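You operate a simulated robot arm through the tools that you are given. There is no shell and no other tool. Be economical: measure what you need, move in short steps, check, and stop when the job is done.

Carry out the task below with a simulated robot arm. There is one attempt and no reset: what you move stays moved.

TASK
Take out the silver watch, put the gold one in the red-dotted slot and lock the case.
Fine: the silver watch stays on top of the chest.
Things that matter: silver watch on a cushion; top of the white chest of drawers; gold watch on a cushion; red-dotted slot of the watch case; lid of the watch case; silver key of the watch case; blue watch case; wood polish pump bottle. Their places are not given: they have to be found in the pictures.

It is judged by the outcome, as a careful person would: the job done as asked, and still so three seconds after it is handed in. It fails if anything else is knocked over, pushed out of place, dropped, spilled or broken.

THE ROBOT
A 6-joint arm with a two-finger parallel gripper, fixed in place. Base frame: the origin is at the foot of the arm, x ahead of it, y to its left, z up; the work surface is at about z = 0.86. Lengths are in m, angles in rad, forces in N, time in s.
With the tool pointing down near the work surface it reaches from about 0.26 to 0.68 m from the base axis. Its first joint turns from -1.152 to 1.152 rad. Payload 2.9 kg.
Tool frame: the origin (TCP) lies between the finger pads and is the grasp point; the fingertips stand 0.03 m ahead of it; z points along the fingers, y is the line along which they close. The gripper opens to 0.11 m. The fingers are 0.02 m wide and 0.01 m thick; the gripper's body (0.048 by 0.112 m) begins 0.055 m behind the TCP.
Orientation is told as [roll, pitch, yaw] about the base's x, y, z axes, in that order, counted from this pose: with the fingers straight down and closing along the base's y, the tool's x points along the base's -x, its y along +y and its z along -z.

THE INTERFACE
- The arm moves only by the tool nudge_tool. Its argument "commands" is a list that holds one entry, the list of rows, each a list of 6 numbers: the shift along the tool's x, y, z in m, then the turn, a rotation vector about the tool's x, y, z in rad. In form: [[[x, y, z, ax, ay, az], ...]]. A call has 1 to 20 rows; each row is the pose to reach, as a shift and turn from the pose commanded when the call began, along the tool's axes at that moment. "fingers" is the closure in counts, from 0 (fully open) to 255 (shut), set as the call begins (left out, the last holds). A row lasts 0.2 s, in which the tool goes at most 0.05 m and 0.15 rad; a call with a longer step from one row to the next is refused whole, and so is a gripper value outside its range. A pose out of reach is approached as far as the arm can. The call stops where the force on the tool passes 40 N (or 10 N more than at its start, if that is more) or the arm is blocked; 0.2 s more then pass. The fingers move at their own pace (about 0.108 m/s each) and stop on an object; they squeeze with about 41 N. The grip force told is the motor's: it shows also when the fingers shut on nothing. Time passes only in rows, and 0.2 s behind the last, so rows that repeat a pose let the fingers close. It gives the time, the measured TCP pose, the force on the tool (base axes), the opening and the grip force at its end, in the units of the frame above (readings bear some noise).
- Cameras (640 x 400 px; columns grow to the right, rows downward): "scene" is fixed at [0.0799, 0.4484, 1.3682]; the picture's right is [-0.67, -0.74, 0.00], its down [-0.53, 0.48, -0.70] and it looks along [0.52, -0.47, -0.72] (base axes); focal length 220 px, centre (320, 200). "wrist" rides on the gripper at [-0.036, 0, -0.057] in the tool frame; the picture's right is [0.00, -1.00, 0.00], its down [0.97, 0.00, -0.24] and it looks along [0.24, 0.00, 0.97] (tool axes); focal length 218 px, centre (320, 200).
- capture(camera): a new picture of that camera. No time passes.
- probe_pixels(camera, pixels): for up to 12 pixels [column, row] of the newest picture of that camera ("zoom" is the newest enlarged one), the place [x, y, z] in the base frame of the surface seen there, good to about 0.002 m. No time passes.
- inspect(camera, box): a new picture of the part [left, top, right, bottom] of that camera's present view, enlarged. No time passes.
- close_job(): hands the job in; it is judged then, once.

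Work in short steps. Measure before you move; look again where a grasp or a placing could have gone wrong, and mend it. You have 80 turns and 38 pictures in all, those below and enlarged ones among them. Open the gripper and draw the arm clear of the work before you hand the job in, unless the task says otherwise; then end with one line.

The tools are called after ">>>" as name(argument=value, ...) on one line, values as JSON. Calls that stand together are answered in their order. nudge_tool: Moves the arm, as the interface text tells. Its arguments: {"type":"object","properties":{"commands":{"type":"array","items":{"type":"array","items":{"type":"array","items":{"type":"number"}}}},"fingers":{"type":"number"}},"required":["commands"]} The other tools are called the same way: capture (camera) takes a picture; probe_pixels (camera, pixels) gives the place of the surface under pixels of a picture; inspect (camera, box) takes an enlarged picture of a part of a camera's view; close_job () hands the job in.

At the start:

```text
time: 0.0
tool_pos: [0.4072, -0.2276, 1.1497]
orientation: [-0.001, -0.001, 0.0]
ft_force: [0.2, 0.0, -0.2]
finger_gap: 0.1101
grip_force: 0.2
```

scene: 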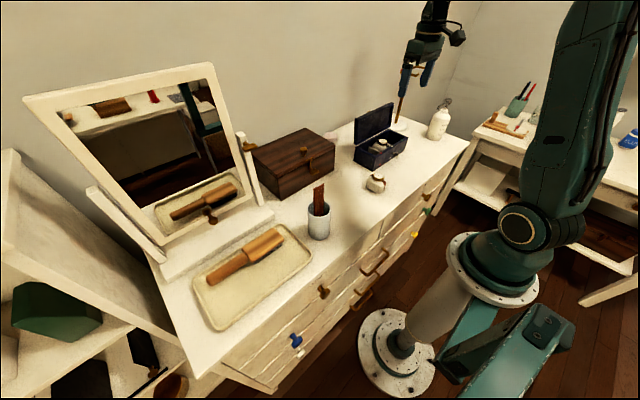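
wrist: 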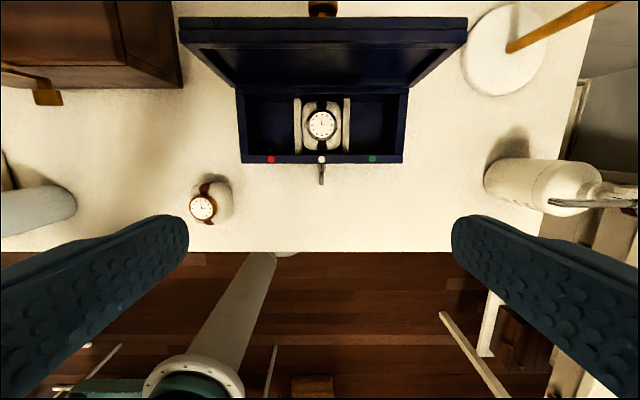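

The wrist view shows the case with the silver watch in its middle slot (320,125), the red dot at the left slot (271,159), the gold watch at (203,207) and the key at (321,172). I'll enlarge this and measure.

>>> inspect(camera="wrist", box=[170, 10, 480, 230])

>>> inspect(camera="scene", box=[330, 80, 470, 210])

>>> probe_pixels(camera="wrist", pixels=[[320, 125], [299, 125], [345, 125], [271, 159], [321, 159], [322, 182], [203, 207], [224, 200], [270, 130], [237, 130], [407, 130], [321, 20]])

```text
1.82 times, centred on (325, 120) of wrist
```

zoom: 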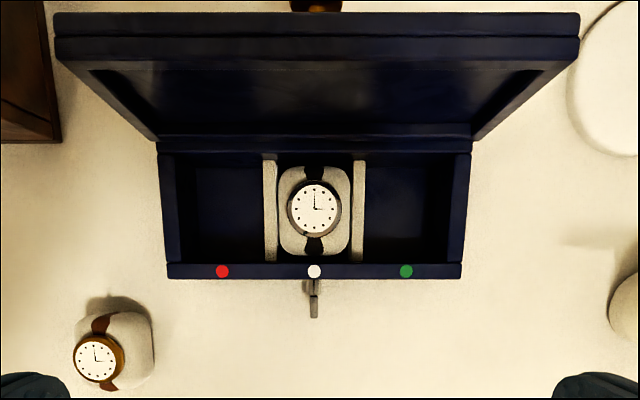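

```text
3.08 times, centred on (400, 145) of scene
```

zoom: 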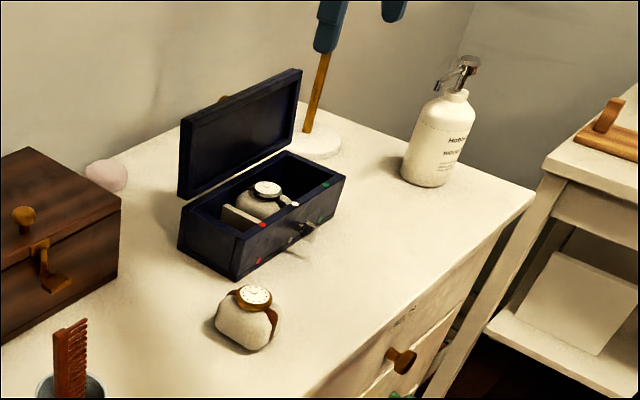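

```text
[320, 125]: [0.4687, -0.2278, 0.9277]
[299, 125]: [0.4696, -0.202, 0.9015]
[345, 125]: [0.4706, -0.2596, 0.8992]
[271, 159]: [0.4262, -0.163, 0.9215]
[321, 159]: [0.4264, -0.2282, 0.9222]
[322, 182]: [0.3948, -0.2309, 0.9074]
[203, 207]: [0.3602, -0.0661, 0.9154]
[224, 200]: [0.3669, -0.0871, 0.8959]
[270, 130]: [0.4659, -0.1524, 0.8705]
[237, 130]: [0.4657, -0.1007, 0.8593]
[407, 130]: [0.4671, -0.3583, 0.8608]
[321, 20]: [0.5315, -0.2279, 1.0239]
```

The cushion looks snug between the partitions, so I need the slot's measurements before choosing a grip.

>>> inspect(camera="wrist", box=[230, 75, 410, 187])

```text
3.56 times, centred on (320, 131) of wrist
```

zoom: 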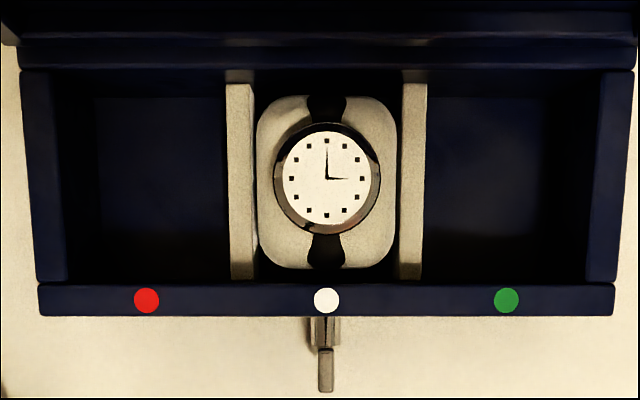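

>>> probe_pixels(camera="zoom", pixels=[[238, 180], [412, 180], [262, 180], [392, 180], [326, 105], [326, 262], [327, 74], [240, 80], [240, 270], [150, 110], [150, 260], [327, 288]])

>>> probe_pixels(camera="zoom", pixels=[[300, 110], [300, 255], [50, 180], [612, 180], [325, 380], [325, 340], [312, 340], [337, 340], [277, 180], [378, 180], [70, 180], [327, 310]])

>>> inspect(camera="scene", box=[350, 110, 410, 200])

```text
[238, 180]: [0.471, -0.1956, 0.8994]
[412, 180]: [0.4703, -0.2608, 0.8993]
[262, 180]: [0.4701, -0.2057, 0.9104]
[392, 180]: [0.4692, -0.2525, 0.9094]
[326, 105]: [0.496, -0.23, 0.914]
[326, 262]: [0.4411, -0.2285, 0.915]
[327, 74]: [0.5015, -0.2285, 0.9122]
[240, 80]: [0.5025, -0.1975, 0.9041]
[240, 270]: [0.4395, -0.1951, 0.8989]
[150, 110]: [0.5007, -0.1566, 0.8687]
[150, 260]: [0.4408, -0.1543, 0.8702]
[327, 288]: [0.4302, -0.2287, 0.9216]
```

```text
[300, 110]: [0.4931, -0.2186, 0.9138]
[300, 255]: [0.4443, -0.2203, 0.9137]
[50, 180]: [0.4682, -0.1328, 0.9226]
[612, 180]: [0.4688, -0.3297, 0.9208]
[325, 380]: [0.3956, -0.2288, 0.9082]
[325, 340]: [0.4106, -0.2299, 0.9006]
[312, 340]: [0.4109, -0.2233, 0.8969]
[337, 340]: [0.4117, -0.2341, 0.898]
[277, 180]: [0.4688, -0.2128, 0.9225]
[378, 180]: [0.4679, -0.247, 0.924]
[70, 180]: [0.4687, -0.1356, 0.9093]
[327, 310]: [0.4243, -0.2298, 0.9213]
```

```text
4.44 times, centred on (380, 155) of scene
```

zoom: 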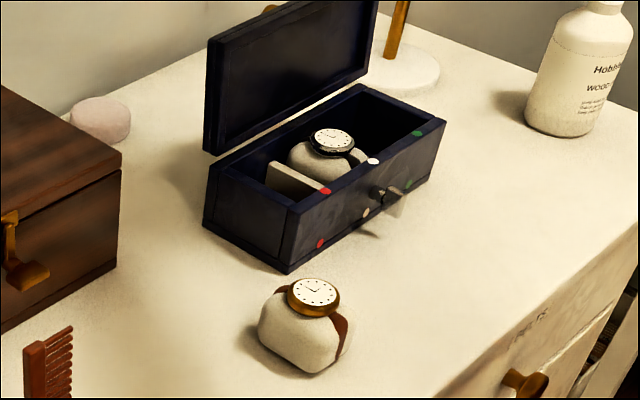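

The slot gaps are about 4 mm, so the fingers have to stay above the partitions (z 0.90). For silver I'll grip the upper cushion along y. First a close look at the key and a check for free space on the chest.

>>> inspect(camera="scene", box=[370, 140, 402, 162])

>>> probe_pixels(camera="wrist", pixels=[[75, 205], [150, 180], [130, 130], [230, 245], [150, 245], [322, 8], [170, 85], [490, 180], [450, 200], [110, 220], [250, 20], [320, 50]])

```text
16.00 times, centred on (386, 151) of scene
```

zoom: 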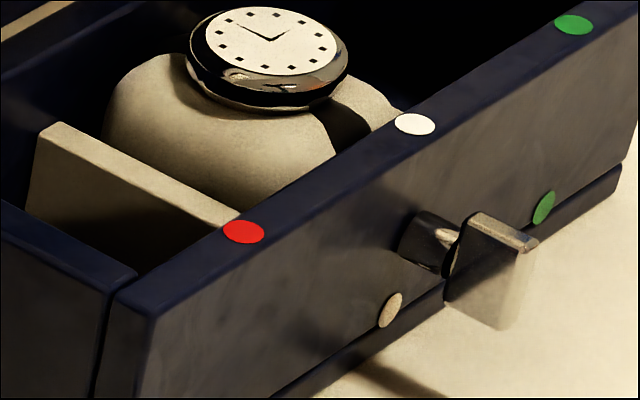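

```text
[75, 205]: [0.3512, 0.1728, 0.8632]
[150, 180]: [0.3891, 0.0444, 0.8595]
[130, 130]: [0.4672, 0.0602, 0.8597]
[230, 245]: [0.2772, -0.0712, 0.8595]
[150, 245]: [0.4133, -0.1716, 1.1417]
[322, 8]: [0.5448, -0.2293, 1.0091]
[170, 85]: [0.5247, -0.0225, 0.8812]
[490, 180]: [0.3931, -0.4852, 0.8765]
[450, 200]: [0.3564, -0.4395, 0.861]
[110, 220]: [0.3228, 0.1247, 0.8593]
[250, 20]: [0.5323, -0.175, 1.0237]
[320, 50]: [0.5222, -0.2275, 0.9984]
```

The key is a thin vertical plate, with its axis along x at about (0.40, -0.229, 0.897). I move above the silver watch and stop at z 0.99 to check clearance to the lid.

>>> nudge_tool(commands=[[[-0.03, -0.001, 0.02, 0, 0, 0], [-0.06, -0.001, 0.05, 0, 0, 0], [-0.06, -0.001, 0.09, 0, 0, 0], [-0.06, -0.001, 0.13, 0, 0, 0], [-0.06, -0.001, 0.16, 0, 0, 0], [-0.06, -0.001, 0.16, 0, 0, 0]]], fingers=0)

>>> inspect(camera="scene", box=[330, 60, 450, 190])

>>> capture(camera="wrist")

```text
time: 1.4
tool_pos: [0.467, -0.2288, 0.9904]
orientation: [0.001, 0.001, 0.0]
ft_force: [1.0, -0.5, -0.2]
finger_gap: 0.11
grip_force: 0.0
```

```text
3.08 times, centred on (390, 125) of scene
```

zoom: 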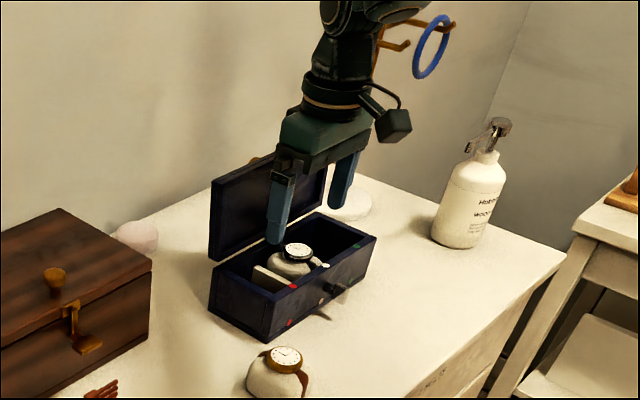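

```text
29 pictures are left
```

wrist: 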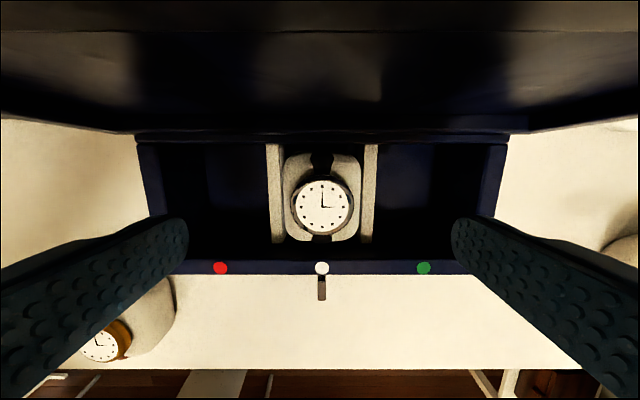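

No contact so far. Now descending to z 0.934, tips at 0.904, just above the partitions.

>>> nudge_tool(commands=[[[0, 0, 0.02, 0, 0, 0], [0, 0, 0.035, 0, 0, 0], [0, 0, 0.048, 0, 0, 0], [0, 0, 0.0565, 0, 0, 0], [0, 0, 0.0565, 0, 0, 0]]])

>>> capture(camera="wrist")

```text
time: 2.6
tool_pos: [0.4665, -0.2285, 0.9324]
orientation: [-0.001, 0.0, 0.0]
ft_force: [0.0, -0.2, -0.5]
finger_gap: 0.1101
grip_force: 0.0
```

```text
28 pictures are left
```

wrist: 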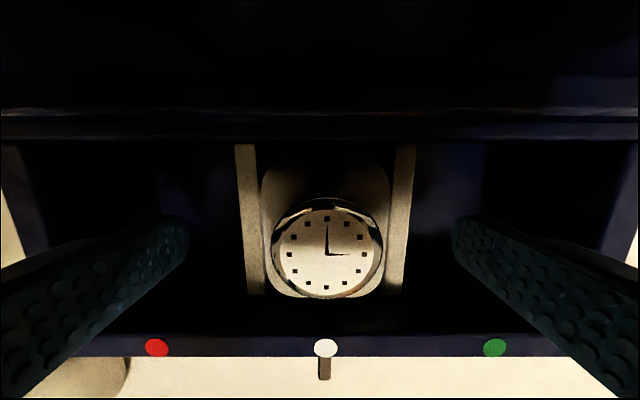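

Raise 2 mm for margin over the partitions, then close.

>>> nudge_tool(commands=[[[0, 0, -0.002, 0, 0, 0], [0, 0, -0.002, 0, 0, 0], [0, 0, -0.002, 0, 0, 0], [0, 0, -0.002, 0, 0, 0], [0, 0, -0.002, 0, 0, 0]]], fingers=255)

```text
time: 3.8
tool_pos: [0.4673, -0.2264, 0.9354]
orientation: [0.001, -0.001, -0.001]
ft_force: [1.1, -1.7, -0.7]
finger_gap: 0.0509
grip_force: 40.7
```

It is gripped at 0.051, the cushion's width. I lift straight up and check.

>>> nudge_tool(commands=[[[0, 0, -0.015, 0, 0, 0], [0, 0, -0.035, 0, 0, 0], [0, 0, -0.06, 0, 0, 0], [0, 0, -0.09, 0, 0, 0], [0.0, 0, -0.12, 0, 0, 0], [0.0, 0, -0.12, 0, 0, 0]]])

>>> capture(camera="wrist")

>>> capture(camera="scene")

```text
time: 5.2
tool_pos: [0.4674, -0.2275, 1.0563]
orientation: [-0.001, 0.001, -0.001]
ft_force: [0.6, -1.0, -1.0]
finger_gap: 0.051
grip_force: 40.8
```

```text
27 pictures are left
```

wrist: 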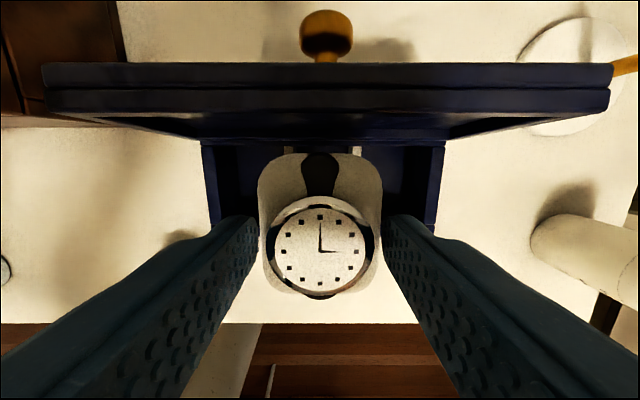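

```text
26 pictures are left
```

scene: 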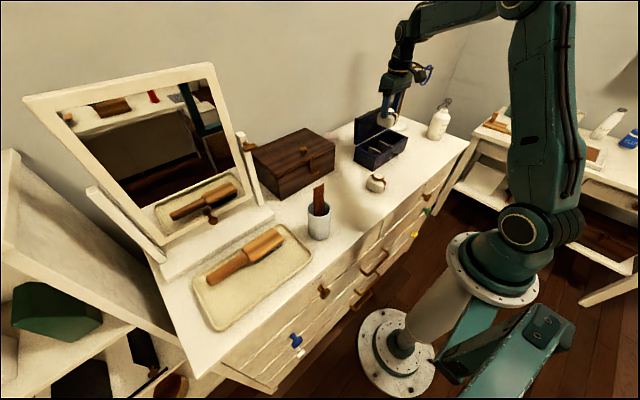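

The silver is held securely, and the brass piece turns out to be the lid's knob. I carry it to free chest top at about (0.38, 0.045).

>>> nudge_tool(commands=[[[0.03, 0.02, 0, 0, 0, 0], [0.06, 0.055, 0, 0, 0, 0], [0.085, 0.095, 0, 0, 0, 0], [0.087, 0.14, 0, 0, 0, 0], [0.087, 0.185, 0, 0, 0, 0], [0.087, 0.23, 0, 0, 0, 0], [0.087, 0.26, 0, 0, 0, 0], [0.087, 0.2725, 0, 0, 0, 0], [0.087, 0.2725, 0.03, 0, 0, 0], [0.087, 0.2725, 0.07, 0, 0, 0], [0.087, 0.2725, 0.1, 0, 0, 0], [0.087, 0.2725, 0.118, 0, 0, 0], [0.087, 0.2725, 0.118, 0, 0, 0]]])

>>> inspect(camera="scene", box=[300, 140, 400, 230])

```text
time: 8.0
tool_pos: [0.3801, 0.0454, 0.9395]
orientation: [0.0, 0.0, 0.001]
ft_force: [0.8, -0.1, -1.6]
finger_gap: 0.0511
grip_force: 40.9
```

```text
4.44 times, centred on (350, 185) of scene
```

zoom: 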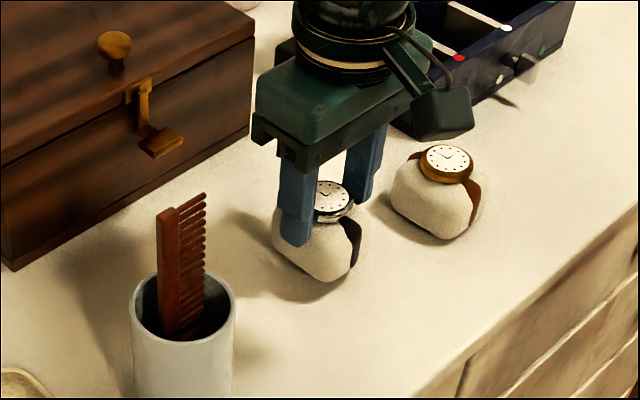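

There is clear space around it. I lower the last 14 mm gently.

>>> nudge_tool(commands=[[[0, 0, 0.006, 0, 0, 0], [0, 0, 0.01, 0, 0, 0], [0, 0, 0.012, 0, 0, 0], [0, 0, 0.0135, 0, 0, 0], [0, 0, 0.0145, 0, 0, 0]]])

```text
time: 9.3
tool_pos: [0.3809, 0.0455, 0.9257]
orientation: [-0.001, -0.003, -0.001]
ft_force: [-1.1, -0.1, 5.5]
finger_gap: 0.0507
grip_force: 40.8
stopped in row 5: the force on the tool passed its limit (the readings are from after the stop); the commanded pose is now the measured one
```

It has touched down. I release partially, rise, then go over the gold watch.

>>> nudge_tool(commands=[[[0, 0, 0, 0, 0, 0], [0, 0, 0, 0, 0, 0], [0, 0, 0, 0, 0, 0], [0, 0, -0.01, 0, 0, 0], [0, 0, -0.04, 0, 0, 0], [0, 0, -0.08, 0, 0, 0], [0, 0, -0.12, 0, 0, 0]]], fingers=85)

>>> nudge_tool(commands=[[[0.0, -0.04, 0, 0, 0, 0], [0.0, -0.08, 0, 0, 0, 0], [0.01, -0.12, 0, 0, 0, 0], [0.01, -0.12, 0, 0, 0, 0]]])

>>> capture(camera="wrist")

```text
time: 10.9
tool_pos: [0.38, 0.0472, 1.0454]
orientation: [-0.001, -0.001, 0.0]
ft_force: [0.2, -0.2, -0.6]
finger_gap: 0.0737
grip_force: 0.0
```

```text
time: 11.9
tool_pos: [0.3683, -0.0746, 1.0457]
orientation: [-0.001, -0.002, 0.0]
ft_force: [-0.6, 0.2, 0.6]
finger_gap: 0.0734
grip_force: 0.0
```

```text
24 pictures are left
```

wrist: 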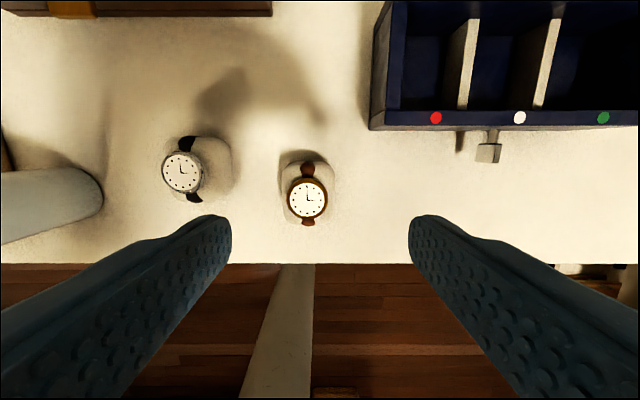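

>>> inspect(camera="wrist", box=[270, 140, 350, 240])

>>> probe_pixels(camera="wrist", pixels=[[307, 199], [307, 170], [308, 222], [289, 200], [326, 200], [184, 172], [490, 152], [308, 164], [285, 190], [334, 190]])

```text
4.00 times, centred on (310, 190) of wrist
```

zoom: 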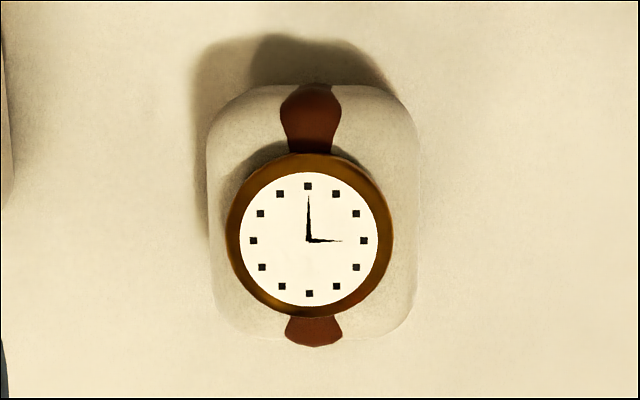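

```text
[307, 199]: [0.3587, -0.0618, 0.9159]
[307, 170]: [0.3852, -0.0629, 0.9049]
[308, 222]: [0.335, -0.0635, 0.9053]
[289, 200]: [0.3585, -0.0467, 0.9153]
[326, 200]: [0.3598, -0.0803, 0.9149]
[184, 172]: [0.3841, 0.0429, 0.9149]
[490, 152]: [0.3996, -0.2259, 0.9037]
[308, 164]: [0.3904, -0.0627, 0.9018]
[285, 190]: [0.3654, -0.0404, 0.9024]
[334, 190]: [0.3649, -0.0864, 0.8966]
```

The gold watch is centred at (0.3592, -0.063) with its top at 0.9155 and is aligned with the axes. The case walls (0.922) leave no room beside the cushion, so I'll grip the watch rim itself, tips about 5.5 mm below its top.

>>> nudge_tool(commands=[[[0.009, 0.0116, 0.03, 0, 0, 0], [0.009, 0.0116, 0.07, 0, 0, 0], [0.009, 0.0116, 0.095, 0, 0, 0], [0.009, 0.0116, 0.1035, 0, 0, 0], [0.009, 0.0116, 0.1055, 0, 0, 0], [0.009, 0.0116, 0.1055, 0, 0, 0]]])

>>> capture(camera="wrist")

```text
time: 13.3
tool_pos: [0.3608, -0.0638, 0.9396]
orientation: [0.001, -0.001, -0.001]
ft_force: [0.6, 0.8, 0.2]
finger_gap: 0.0734
grip_force: 0.1
```

```text
22 pictures are left
```

wrist: 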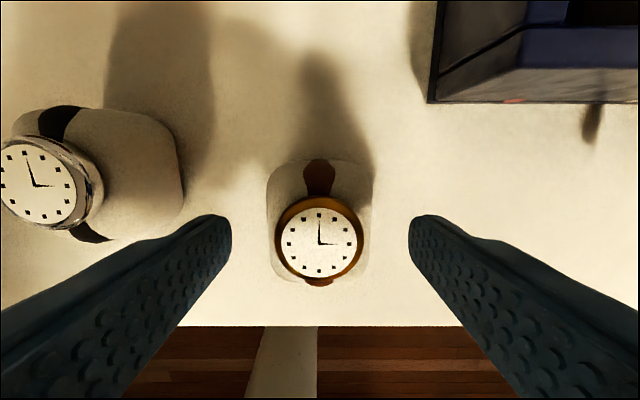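

>>> nudge_tool(commands=[[[0.001, 0, 0, 0, 0, 0], [0.001, 0, 0, 0, 0, 0], [0.001, 0, 0, 0, 0, 0], [0.001, 0, 0, 0, 0, 0], [0.001, 0, 0, 0, 0, 0]]], fingers=255)

>>> nudge_tool(commands=[[[0, 0, -0.006, 0, 0, 0], [0, 0, -0.02, 0, 0, 0], [0, 0, -0.04, 0, 0, 0], [0, 0, -0.08, 0, 0, 0], [0, 0, -0.11, 0, 0, 0], [0, 0, -0.11, 0, 0, 0]]])

>>> capture(camera="wrist")

```text
time: 14.5
tool_pos: [0.3609, -0.0627, 0.9396]
orientation: [0.0, -0.005, 0.0]
ft_force: [-0.2, 0.7, 4.9]
finger_gap: 0.0356
grip_force: 41.1
```

```text
time: 15.9
tool_pos: [0.3592, -0.0623, 1.0496]
orientation: [-0.001, -0.001, 0.0]
ft_force: [-0.2, 0.9, -2.3]
finger_gap: 0.0351
grip_force: 41.2
```

```text
21 pictures are left
```

wrist: 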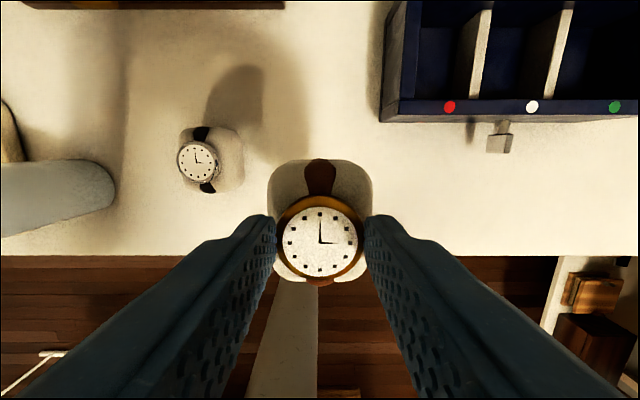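

The gold watch is held by the rim (0.035) and hangs level. I move it above the red slot at (0.468, -0.163).

>>> nudge_tool(commands=[[[-0.03, -0.03, 0, 0, 0, 0], [-0.06, -0.06, 0, 0, 0, 0], [-0.09, -0.09, 0, 0, 0, 0], [-0.108, -0.1005, 0, 0, 0, 0], [-0.108, -0.1005, 0.02, 0, 0, 0], [-0.108, -0.1005, 0.035, 0, 0, 0], [-0.108, -0.1005, 0.035, 0, 0, 0], [-0.108, -0.1005, 0.035, 0, 0, 0]]])

>>> capture(camera="wrist")

>>> inspect(camera="scene", box=[345, 100, 415, 180])

```text
time: 17.7
tool_pos: [0.4674, -0.165, 1.0139]
orientation: [0.001, -0.002, 0.0]
ft_force: [0.3, 0.2, 0.0]
finger_gap: 0.0348
grip_force: 41.0
```

```text
20 pictures are left
```

wrist: 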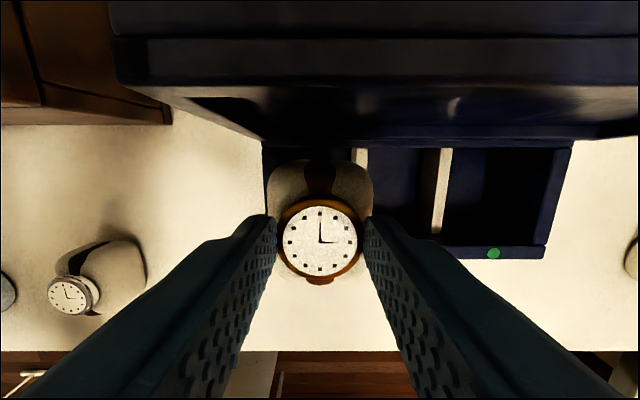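

```text
5.00 times, centred on (380, 140) of scene
```

zoom: 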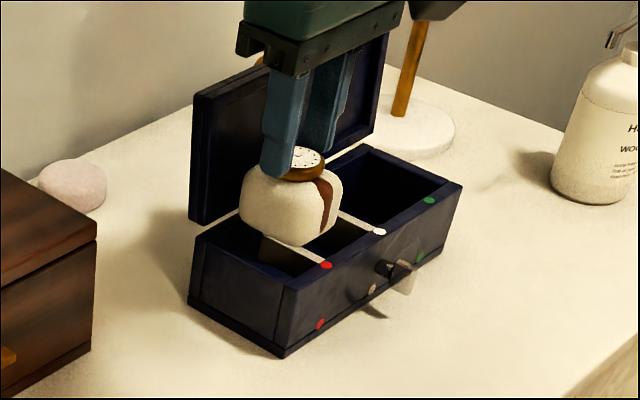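

>>> probe_pixels(camera="wrist", pixels=[[320, 241], [272, 190], [369, 190], [318, 165], [362, 155], [443, 180], [434, 180], [453, 180], [280, 240], [359, 240]])

```text
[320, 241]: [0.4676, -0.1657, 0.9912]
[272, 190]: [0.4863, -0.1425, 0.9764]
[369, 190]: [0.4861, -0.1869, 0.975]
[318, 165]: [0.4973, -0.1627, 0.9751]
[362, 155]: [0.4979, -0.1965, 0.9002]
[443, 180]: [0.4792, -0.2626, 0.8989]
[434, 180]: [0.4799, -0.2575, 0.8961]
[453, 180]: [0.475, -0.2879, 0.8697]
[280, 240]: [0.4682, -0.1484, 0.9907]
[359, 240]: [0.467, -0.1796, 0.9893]
```

Watch centre and slot centre agree within a millimetre. I descend slowly into the slot, watching the force.

>>> nudge_tool(commands=[[[0, 0.001, 0.006, 0, 0, 0], [0, 0.001, 0.012, 0, 0, 0], [0, 0.001, 0.018, 0, 0, 0], [0, 0.001, 0.026, 0, 0, 0], [0, 0.001, 0.036, 0, 0, 0], [0, 0.001, 0.046, 0, 0, 0], [0, 0.001, 0.053, 0, 0, 0], [0, 0.001, 0.057, 0, 0, 0], [0, 0.001, 0.057, 0, 0, 0]]])

>>> inspect(camera="scene", box=[355, 115, 415, 175])

```text
time: 19.7
tool_pos: [0.4686, -0.1649, 0.9568]
orientation: [0.0, -0.002, 0.0]
ft_force: [-0.3, -0.6, -1.6]
finger_gap: 0.0345
grip_force: 40.6
```

```text
6.67 times, centred on (385, 145) of scene
```

zoom: 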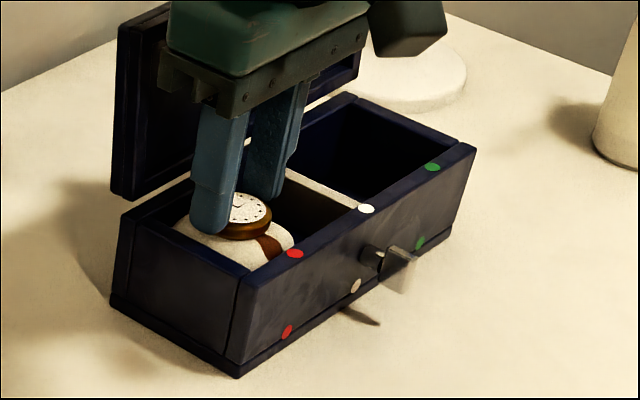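

The gold cushion is in the slot without contact. I creep down the last few mm.

>>> nudge_tool(commands=[[[0, 0, 0.0015, 0, 0, 0], [0, 0, 0.003, 0, 0, 0], [0, 0, 0.004, 0, 0, 0], [0, 0, 0.004, 0, 0, 0]]])

```text
time: 20.7
tool_pos: [0.4672, -0.1642, 0.9536]
orientation: [0.001, -0.001, 0.001]
ft_force: [-0.3, -0.6, -1.0]
finger_gap: 0.0345
grip_force: 40.9
```

>>> nudge_tool(commands=[[[0, 0, 0.001, 0, 0, 0], [0, 0, 0.0015, 0, 0, 0], [0, 0, 0.0015, 0, 0, 0]]])

```text
time: 21.5
tool_pos: [0.4668, -0.164, 0.9528]
orientation: [0.001, -0.004, 0.0]
ft_force: [-0.3, 0.5, -0.2]
finger_gap: 0.034
grip_force: 40.4
```

The vertical load is shifting off the tool, so it is seated or within a millimetre. I open just a few mm, then rise.

>>> nudge_tool(commands=[[[0, 0, 0, 0, 0, 0], [0, 0, 0, 0, 0, 0], [0, 0, -0.003, 0, 0, 0], [0, 0, -0.01, 0, 0, 0], [0, 0, -0.03, 0, 0, 0], [0, 0, -0.07, 0, 0, 0], [0, 0, -0.11, 0, 0, 0], [0, 0, -0.11, 0, 0, 0]]], fingers=160)

>>> capture(camera="wrist")

>>> probe_pixels(camera="wrist", pixels=[[320, 200], [321, 160]])

```text
time: 23.3
tool_pos: [0.4661, -0.1638, 1.0608]
orientation: [-0.001, -0.002, 0.002]
ft_force: [-0.2, 0.7, 0.2]
finger_gap: 0.0414
grip_force: 0.0
```

```text
17 pictures are left
```

wrist: 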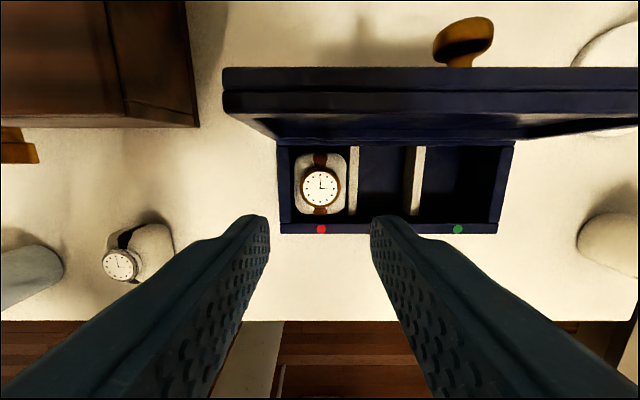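

```text
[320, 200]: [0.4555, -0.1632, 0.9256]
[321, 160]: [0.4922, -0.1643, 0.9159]
```

The gold is seated in the red slot. Now I measure the lid.

>>> probe_pixels(camera="wrist", pixels=[[400, 72], [400, 92], [400, 105], [400, 130], [400, 145], [463, 25], [463, 45], [460, 62], [225, 75], [600, 72], [445, 35], [485, 35]])

>>> inspect(camera="scene", box=[345, 90, 415, 175])

```text
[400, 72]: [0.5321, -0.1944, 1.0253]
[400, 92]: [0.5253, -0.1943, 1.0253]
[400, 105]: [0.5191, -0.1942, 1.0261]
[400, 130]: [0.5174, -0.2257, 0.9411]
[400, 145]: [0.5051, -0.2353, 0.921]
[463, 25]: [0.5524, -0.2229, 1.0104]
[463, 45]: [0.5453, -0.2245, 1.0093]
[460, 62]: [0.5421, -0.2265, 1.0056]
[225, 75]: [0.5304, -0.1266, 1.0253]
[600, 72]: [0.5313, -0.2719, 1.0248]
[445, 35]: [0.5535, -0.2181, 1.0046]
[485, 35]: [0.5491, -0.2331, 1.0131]
```

```text
4.71 times, centred on (380, 132) of scene
```

zoom: 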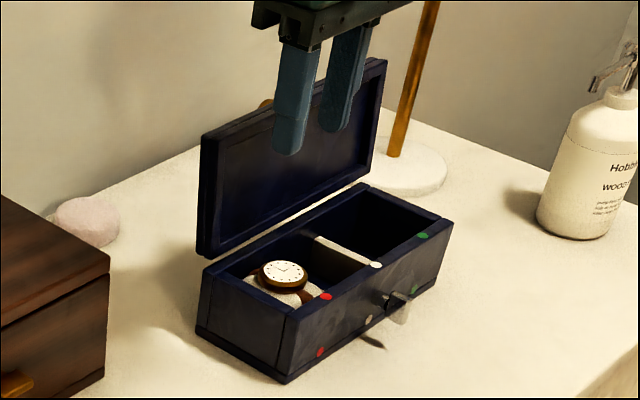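

The lid stands near vertical (x 0.517 to 0.535, top z 1.025) with its knob behind it at y≈-0.226. Closing it by pushing from behind needs clearance, so I check the wall's distance.

>>> probe_pixels(camera="scene", pixels=[[330, 100], [345, 120], [400, 60], [350, 135], [405, 110]])

>>> nudge_tool(commands=[[[0, 0, -0.03, 0, 0, 0], [0, 0, -0.06, 0, 0, 0], [-0.03, -0.005, -0.065, 0, 0, 0], [-0.06, -0.01, -0.065, 0, 0, 0], [-0.098, -0.014, -0.065, 0, 0, 0], [-0.098, -0.014, -0.065, 0, 0, 0]]], fingers=255)

>>> capture(camera="wrist")

```text
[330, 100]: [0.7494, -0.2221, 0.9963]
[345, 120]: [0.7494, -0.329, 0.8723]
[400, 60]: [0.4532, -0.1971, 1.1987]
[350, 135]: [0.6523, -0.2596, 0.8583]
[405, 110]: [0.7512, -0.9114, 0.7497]
```

```text
time: 24.7
tool_pos: [0.5659, -0.177, 1.1263]
orientation: [0.0, -0.002, -0.001]
ft_force: [0.4, -0.4, 0.3]
finger_gap: 0.0
grip_force: 37.5
```

```text
15 pictures are left
```

wrist: 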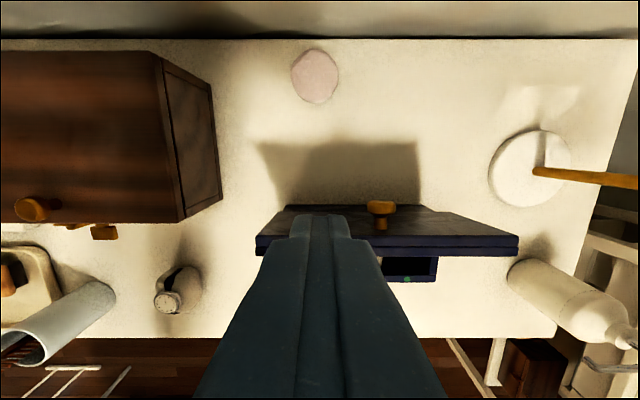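

>>> probe_pixels(camera="wrist", pixels=[[440, 212], [440, 225], [440, 234], [440, 245], [380, 205], [380, 225], [275, 215], [275, 240]])

```text
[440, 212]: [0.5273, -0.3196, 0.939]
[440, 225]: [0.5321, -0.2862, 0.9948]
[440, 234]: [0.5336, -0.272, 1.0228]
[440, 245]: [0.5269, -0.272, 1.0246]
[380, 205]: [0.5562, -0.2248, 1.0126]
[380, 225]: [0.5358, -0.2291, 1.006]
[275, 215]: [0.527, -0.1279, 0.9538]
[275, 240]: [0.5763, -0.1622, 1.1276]
```

The lid leans back about 5°. I go down behind it (tips at z≈1.0) and push forward gradually.

>>> nudge_tool(commands=[[[0, 0, 0.03, 0, 0, 0], [0, 0, 0.06, 0, 0, 0], [0, 0, 0.09, 0, 0, 0], [0, 0, 0.098, 0, 0, 0], [0.01, 0, 0.098, 0, 0, 0], [0.02, 0, 0.098, 0, 0, 0], [0.028, 0, 0.098, 0, 0, 0], [0.036, 0, 0.098, 0, 0, 0], [0.036, 0, 0.098, 0, 0, 0]]])

>>> inspect(camera="scene", box=[345, 80, 415, 175])

```text
time: 26.7
tool_pos: [0.5305, -0.1782, 1.0295]
orientation: [0.0, -0.002, 0.0]
ft_force: [-1.2, -0.2, 0.4]
finger_gap: 0.0
grip_force: 37.5
```

```text
4.21 times, centred on (380, 128) of scene
```

zoom: 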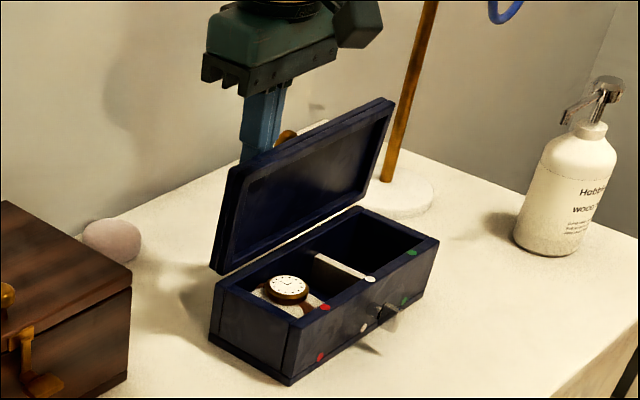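

The lid follows with about 1 N. I continue along its arc to about 45°.

>>> nudge_tool(commands=[[[0.007, 0, -0.001, 0, 0, 0], [0.0135, 0, -0.002, 0, 0, 0], [0.021, 0, -0.001, 0, 0, 0], [0.028, 0, 0.0, 0, 0, 0], [0.034, 0, 0.002, 0, 0, 0], [0.04, 0, 0.0045, 0, 0, 0], [0.046, 0, 0.0075, 0, 0, 0], [0.052, 0, 0.011, 0, 0, 0]]])

>>> inspect(camera="scene", box=[345, 80, 415, 175])

```text
time: 28.5
tool_pos: [0.4785, -0.1782, 1.0192]
orientation: [-0.001, -0.002, 0.0]
ft_force: [-0.1, 0.7, -0.3]
finger_gap: 0.0001
grip_force: 37.9
```

```text
4.21 times, centred on (380, 128) of scene
```

zoom: 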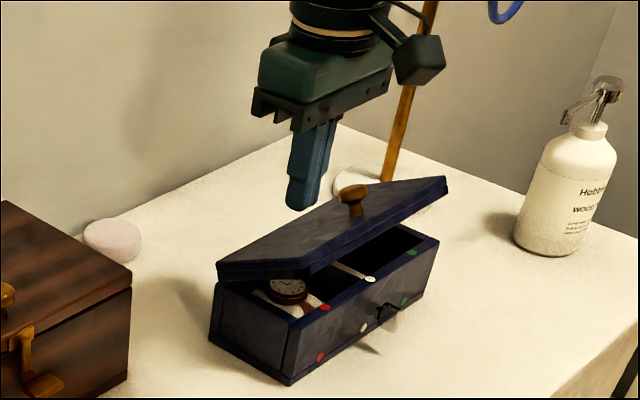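

The lid now closes ahead of the finger, slowly and damped. I let some time pass and look.

>>> nudge_tool(commands=[[[0, 0, 0, 0, 0, 0], [0, 0, 0, 0, 0, 0], [0, 0, 0, 0, 0, 0], [0, 0, 0, 0, 0, 0], [0, 0, 0, 0, 0, 0]]])

>>> inspect(camera="scene", box=[345, 80, 415, 175])

>>> capture(camera="wrist")

```text
time: 29.7
tool_pos: [0.479, -0.1768, 1.0191]
orientation: [0.0, -0.002, 0.0]
ft_force: [0.2, 0.6, 0.1]
finger_gap: 0.0
grip_force: 37.6
```

```text
4.21 times, centred on (380, 128) of scene
```

zoom: 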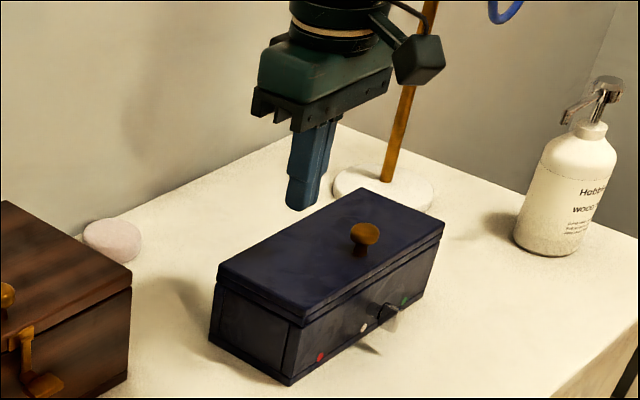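

```text
11 pictures are left
```

wrist: 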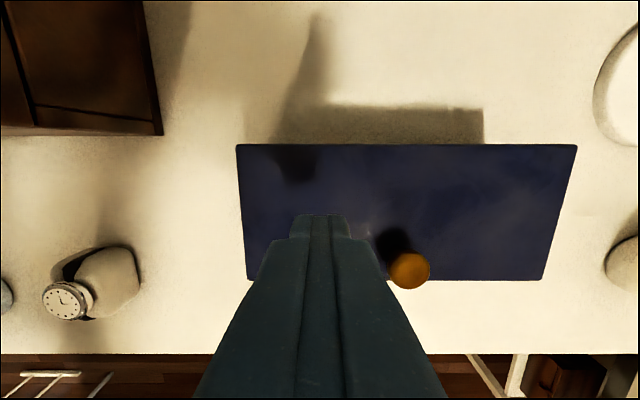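

The lid is fully closed. Its knob stands near the front edge, so I'll approach the key with the tool leaning back toward the robot by about 30°. Moving to a viewing pose in front of the key, fingers half open.

>>> nudge_tool(commands=[[[0, 0, -0.04, 0, 0, 0], [0.04, -0.01, -0.05, 0, 0, 0], [0.08, -0.03, -0.05, 0, -0.13, 0], [0.119, -0.052, -0.04, 0, -0.26, 0], [0.119, -0.052, -0.02, 0, -0.39, 0], [0.119, -0.052, 0.0, 0, -0.5236, 0], [0.119, -0.052, 0.01, 0, -0.5236, 0], [0.119, -0.052, 0.01, 0, -0.5236, 0]]], fingers=170)

>>> capture(camera="wrist")

```text
time: 31.5
tool_pos: [0.3587, -0.2292, 1.0101]
orientation: [-0.002, -0.528, 0.0]
ft_force: [-0.3, 0.0, -1.0]
finger_gap: 0.0366
grip_force: 0.0
```

```text
10 pictures are left
```

wrist: 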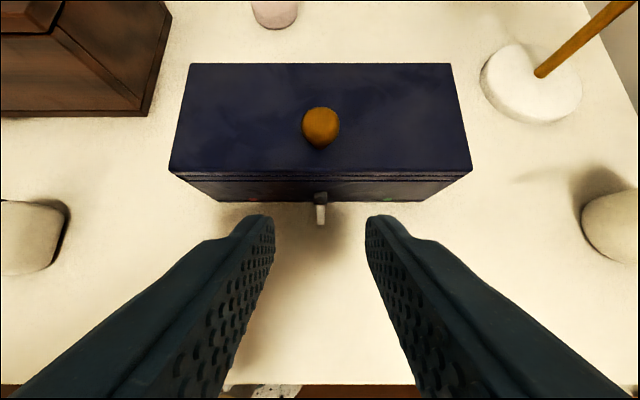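

>>> inspect(camera="wrist", box=[300, 180, 342, 232])

>>> probe_pixels(camera="wrist", pixels=[[320, 208], [320, 222], [317, 215], [323, 215], [320, 198], [320, 176], [320, 185], [320, 110], [320, 147], [320, 194]])

```text
7.69 times, centred on (321, 206) of wrist
```

zoom: 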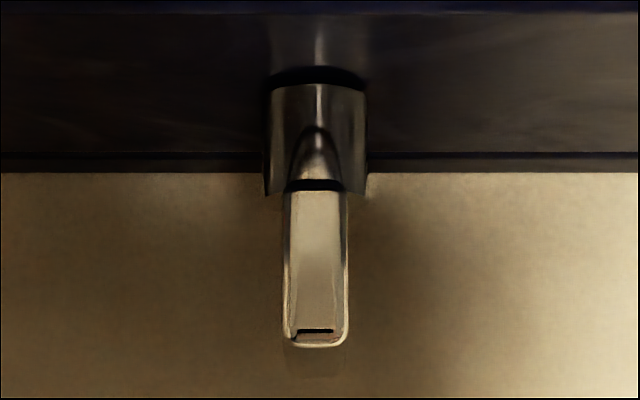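

```text
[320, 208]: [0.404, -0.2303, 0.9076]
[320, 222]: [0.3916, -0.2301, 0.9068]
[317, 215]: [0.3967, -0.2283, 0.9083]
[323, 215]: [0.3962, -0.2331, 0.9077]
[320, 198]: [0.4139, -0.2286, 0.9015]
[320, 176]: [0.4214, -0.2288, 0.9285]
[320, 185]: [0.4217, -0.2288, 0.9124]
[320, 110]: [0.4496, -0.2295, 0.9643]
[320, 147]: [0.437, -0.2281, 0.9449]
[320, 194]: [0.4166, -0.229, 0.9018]
```

The plate spans x 0.391 to 0.405 with its top at z 0.908 and centre y at -0.2295, and the axis is at z≈0.8965. I go in with a 17° lean and the tips just past the axis, then close on the plate.

>>> nudge_tool(commands=[[[0.006, 0, 0.025, 0, 0.11, 0], [0.013, 0, 0.0505, 0, 0.2236, 0], [0.018, 0, 0.073, 0, 0.2236, 0], [0.022, 0, 0.09, 0, 0.2236, 0], [0.0241, 0, 0.0993, 0, 0.2236, 0], [0.0241, 0, 0.0993, 0, 0.2236, 0]]])

>>> capture(camera="wrist")

```text
time: 32.9
tool_pos: [0.3886, -0.2312, 0.91]
orientation: [-0.001, -0.303, 0.0]
ft_force: [0.3, -0.6, -0.3]
finger_gap: 0.0365
grip_force: 0.0
```

```text
8 pictures are left
```

wrist: 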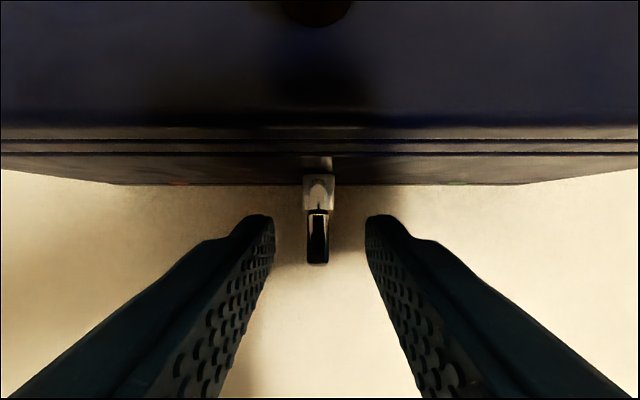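

Well aligned. I close on the key.

>>> nudge_tool(commands=[[[0, 0.0008, 0, 0, 0, 0], [0, 0.0008, 0, 0, 0, 0], [0, 0.0008, 0, 0, 0, 0], [0, 0.0008, 0, 0, 0, 0]]], fingers=255)

```text
time: 33.9
tool_pos: [0.389, -0.2291, 0.9097]
orientation: [-0.001, -0.3, -0.001]
ft_force: [2.1, -0.9, -0.1]
finger_gap: 0.0066
grip_force: 40.5
```

The key is gripped (0.0066). I test turning clockwise as seen from the front, 0.3 rad about the key axis, and watch the resistance.

>>> nudge_tool(commands=[[[0, -0.0014, 0.0001, -0.0955, 0, 0.0296], [0, -0.0027, 0.0003, -0.1911, 0, 0.0591], [0.0002, -0.0041, 0.0006, -0.2866, 0, 0.0887], [0.0002, -0.0041, 0.0006, -0.2866, 0, 0.0887]]])

```text
time: 34.9
tool_pos: [0.3889, -0.2336, 0.9084]
orientation: [0.315, -0.289, -0.092]
ft_force: [-1.4, -3.8, 2.5]
finger_gap: 0.0126
grip_force: 41.4
```

The gap widened from 0.0066 to 0.0126, so the key did not follow; it is blocked that way. I return and try counter-clockwise.

>>> nudge_tool(commands=[[[0, 0.0014, 0, 0.0955, 0, -0.0296], [-0.0001, 0.0028, -0.0003, 0.1911, 0, -0.0591], [-0.0002, 0.0041, -0.0006, 0.2866, 0, -0.0887], [-0.0002, 0.0041, -0.0006, 0.2866, 0, -0.0887]]])

```text
time: 35.9
tool_pos: [0.3884, -0.2283, 0.9099]
orientation: [0.002, -0.3, 0.001]
ft_force: [1.2, 1.5, 0.3]
finger_gap: 0.0066
grip_force: 41.0
```

>>> nudge_tool(commands=[[[0, 0.0014, 0.0001, 0.0955, 0, -0.0296], [0, 0.0027, 0.0003, 0.1911, 0, -0.0591], [0.0002, 0.0041, 0.0006, 0.2866, 0, -0.0887], [0.0002, 0.0041, 0.0006, 0.2866, 0, -0.0887]]])

```text
time: 36.9
tool_pos: [0.3866, -0.2254, 0.9099]
orientation: [-0.313, -0.285, 0.09]
ft_force: [-1.9, 0.0, 0.8]
finger_gap: 0.0068
grip_force: 41.0
```

The key turns this way (gap unchanged at 0.0068). I continue to about 1.1 rad.

>>> nudge_tool(commands=[[[0, 0.0018, 0.0001, 0.1274, 0, -0.0394], [0.0001, 0.0036, 0.0005, 0.2547, 0, -0.0788], [0.0003, 0.0054, 0.001, 0.3821, 0, -0.1182], [0.0006, 0.007, 0.0018, 0.5095, 0, -0.1576], [0.0009, 0.0085, 0.0028, 0.6369, 0, -0.197], [0.0009, 0.0085, 0.0028, 0.6369, 0, -0.197]]])

>>> capture(camera="scene")

```text
time: 38.3
tool_pos: [0.3877, -0.2173, 0.9045]
orientation: [-0.987, -0.17, 0.252]
ft_force: [1.6, 2.5, -0.2]
finger_gap: 0.0069
grip_force: 41.0
```

```text
7 pictures are left
```

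scene: 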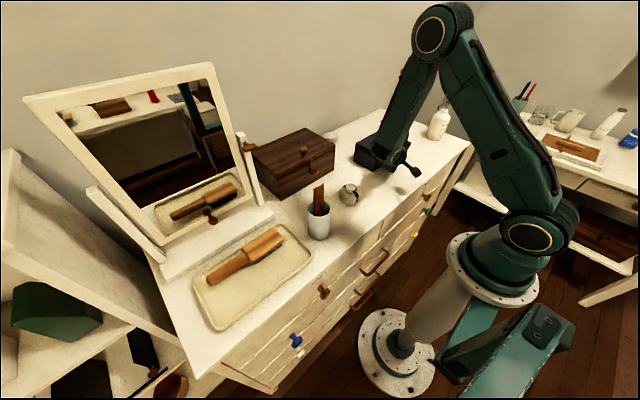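

Following well. A further 0.22 rad, watching the force near the tabletop.

>>> nudge_tool(commands=[[[0, 0.001, 0.0001, 0.07, 0, -0.0217], [0.0001, 0.002, 0.0002, 0.14, 0, -0.0433], [0.0001, 0.003, 0.0004, 0.21, 0, -0.065], [0.0001, 0.003, 0.0004, 0.21, 0, -0.065]]])

>>> inspect(camera="scene", box=[345, 110, 425, 200])

```text
time: 39.3
tool_pos: [0.3886, -0.2165, 0.9023]
orientation: [-1.203, -0.113, 0.279]
ft_force: [-1.3, 0.2, -0.4]
finger_gap: 0.0068
grip_force: 41.5
```

```text
4.44 times, centred on (385, 155) of scene
```

zoom: 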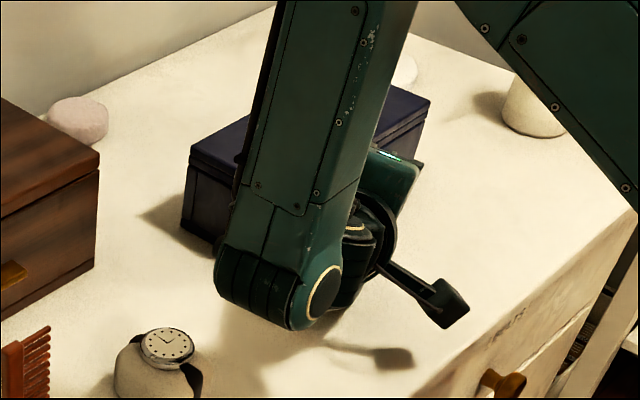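

The key is now at about 68° and still moving freely; the gripper body is close to the tabletop, so the rest I'll do by pressing. I release, back off along the tool and straighten up above.

>>> nudge_tool(commands=[[[0, 0, 0, 0, 0, 0], [0, 0, 0, 0, 0, 0], [0, 0, -0.025, 0, 0, 0], [0, 0, -0.06, 0, 0, 0], [-0.0033, -0.0278, -0.0707, -0.1337, 0, 0.0414], [-0.0066, -0.0557, -0.0813, -0.2675, 0, 0.0827], [-0.0099, -0.0835, -0.092, -0.4012, 0, 0.1241], [-0.0099, -0.0835, -0.092, -0.535, 0, 0.1655], [-0.0099, -0.0835, -0.092, -0.6687, 0, 0.2069], [-0.0099, -0.0835, -0.092, -0.8024, 0, 0.2482], [-0.0099, -0.0835, -0.092, -0.9362, 0, 0.2896], [-0.0099, -0.0835, -0.092, -1.0699, 0, 0.331], [-0.0099, -0.0835, -0.092, -1.1368, 0, 0.3517], [-0.0099, -0.0835, -0.092, -1.1368, 0, 0.3517]]], fingers=205)

>>> inspect(camera="scene", box=[370, 140, 402, 162])

```text
time: 42.3
tool_pos: [0.37, -0.1626, 1.0144]
orientation: [0.006, -0.303, -0.001]
ft_force: [-0.7, 0.5, -0.1]
finger_gap: 0.0214
grip_force: 0.1
```

```text
16.00 times, centred on (386, 151) of scene
```

zoom: 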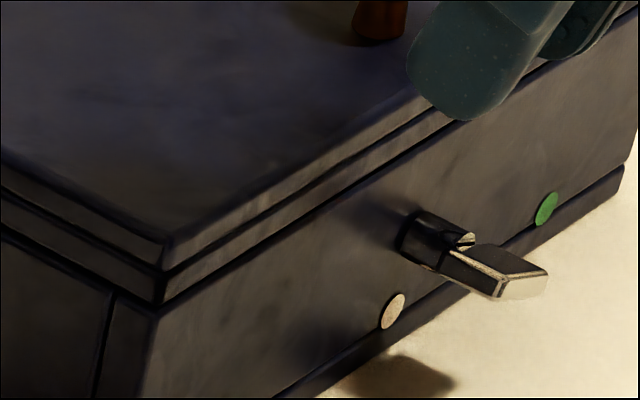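

The key stands near horizontal. I measure its remaining tilt.

>>> probe_pixels(camera="zoom", pixels=[[450, 262], [465, 265], [480, 275], [495, 290], [485, 252], [500, 260], [515, 272], [510, 250], [530, 268], [515, 290]])

```text
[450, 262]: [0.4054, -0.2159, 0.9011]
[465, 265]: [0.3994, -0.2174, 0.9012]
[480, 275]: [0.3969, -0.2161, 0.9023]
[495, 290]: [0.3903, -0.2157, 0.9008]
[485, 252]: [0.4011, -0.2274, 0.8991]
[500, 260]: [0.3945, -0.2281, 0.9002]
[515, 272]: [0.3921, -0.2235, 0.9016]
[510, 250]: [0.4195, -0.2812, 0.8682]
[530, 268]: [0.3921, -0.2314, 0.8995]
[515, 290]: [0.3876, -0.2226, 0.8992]
```

The free (+y) edge is about 2 to 3 mm higher than at the axis, so roughly 12 to 15° remain. I press that raised edge down with closed fingertips at y≈-0.215.

>>> nudge_tool(commands=[[[-0.001, -0.02, 0.015, 0, 0, 0], [-0.002, -0.04, 0.03, 0, 0, 0], [-0.0045, -0.0524, 0.05, 0, 0, 0], [-0.0045, -0.0524, 0.0724, 0, 0, 0], [-0.0025, -0.0524, 0.079, 0, 0, 0], [-0.0012, -0.0524, 0.083, 0, 0, 0], [-0.0006, -0.0524, 0.085, 0, 0, 0], [0, -0.0524, 0.0868, 0, 0, 0], [0.0004, -0.0524, 0.0882, 0, 0, 0], [0.0004, -0.0524, 0.0882, 0, 0, 0]]], fingers=255)

```text
time: 44.5
tool_pos: [0.3963, -0.2155, 0.9303]
orientation: [0.003, -0.304, 0.002]
ft_force: [-10.6, 5.7, 29.8]
finger_gap: 0.0
grip_force: 37.6
```

It meets 30 N at L≈0.8985, which means the key is against its stop. I retreat and look.

>>> nudge_tool(commands=[[[0, 0, -0.02, 0, 0, 0], [0, 0.0, -0.06, 0, 0, 0], [0.02, 0.03, -0.1, 0, 0.1, 0], [0.04, 0.06, -0.14, 0, 0.2, 0], [0.05, 0.09, -0.16, 0, 0.3, 0], [0.05, 0.1, -0.16, 0, 0.3, 0]]])

>>> inspect(camera="scene", box=[370, 140, 402, 162])

>>> probe_pixels(camera="zoom", pixels=[[450, 262], [465, 265], [480, 275], [495, 290], [485, 252], [500, 260], [515, 268], [530, 268], [540, 270], [455, 255]])

```text
refused: row 3 steps farther than a row can; nothing moved
```

```text
16.00 times, centred on (386, 151) of scene
```

zoom: 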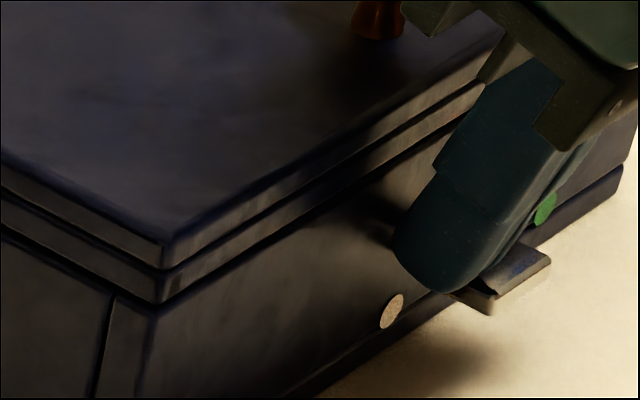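

```text
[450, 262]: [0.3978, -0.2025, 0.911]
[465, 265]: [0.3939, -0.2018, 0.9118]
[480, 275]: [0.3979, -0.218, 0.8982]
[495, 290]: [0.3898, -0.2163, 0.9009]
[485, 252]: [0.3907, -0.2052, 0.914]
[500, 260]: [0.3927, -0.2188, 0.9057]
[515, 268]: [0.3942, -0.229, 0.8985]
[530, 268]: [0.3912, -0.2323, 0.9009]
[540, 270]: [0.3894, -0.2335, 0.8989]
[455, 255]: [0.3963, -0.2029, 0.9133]
```

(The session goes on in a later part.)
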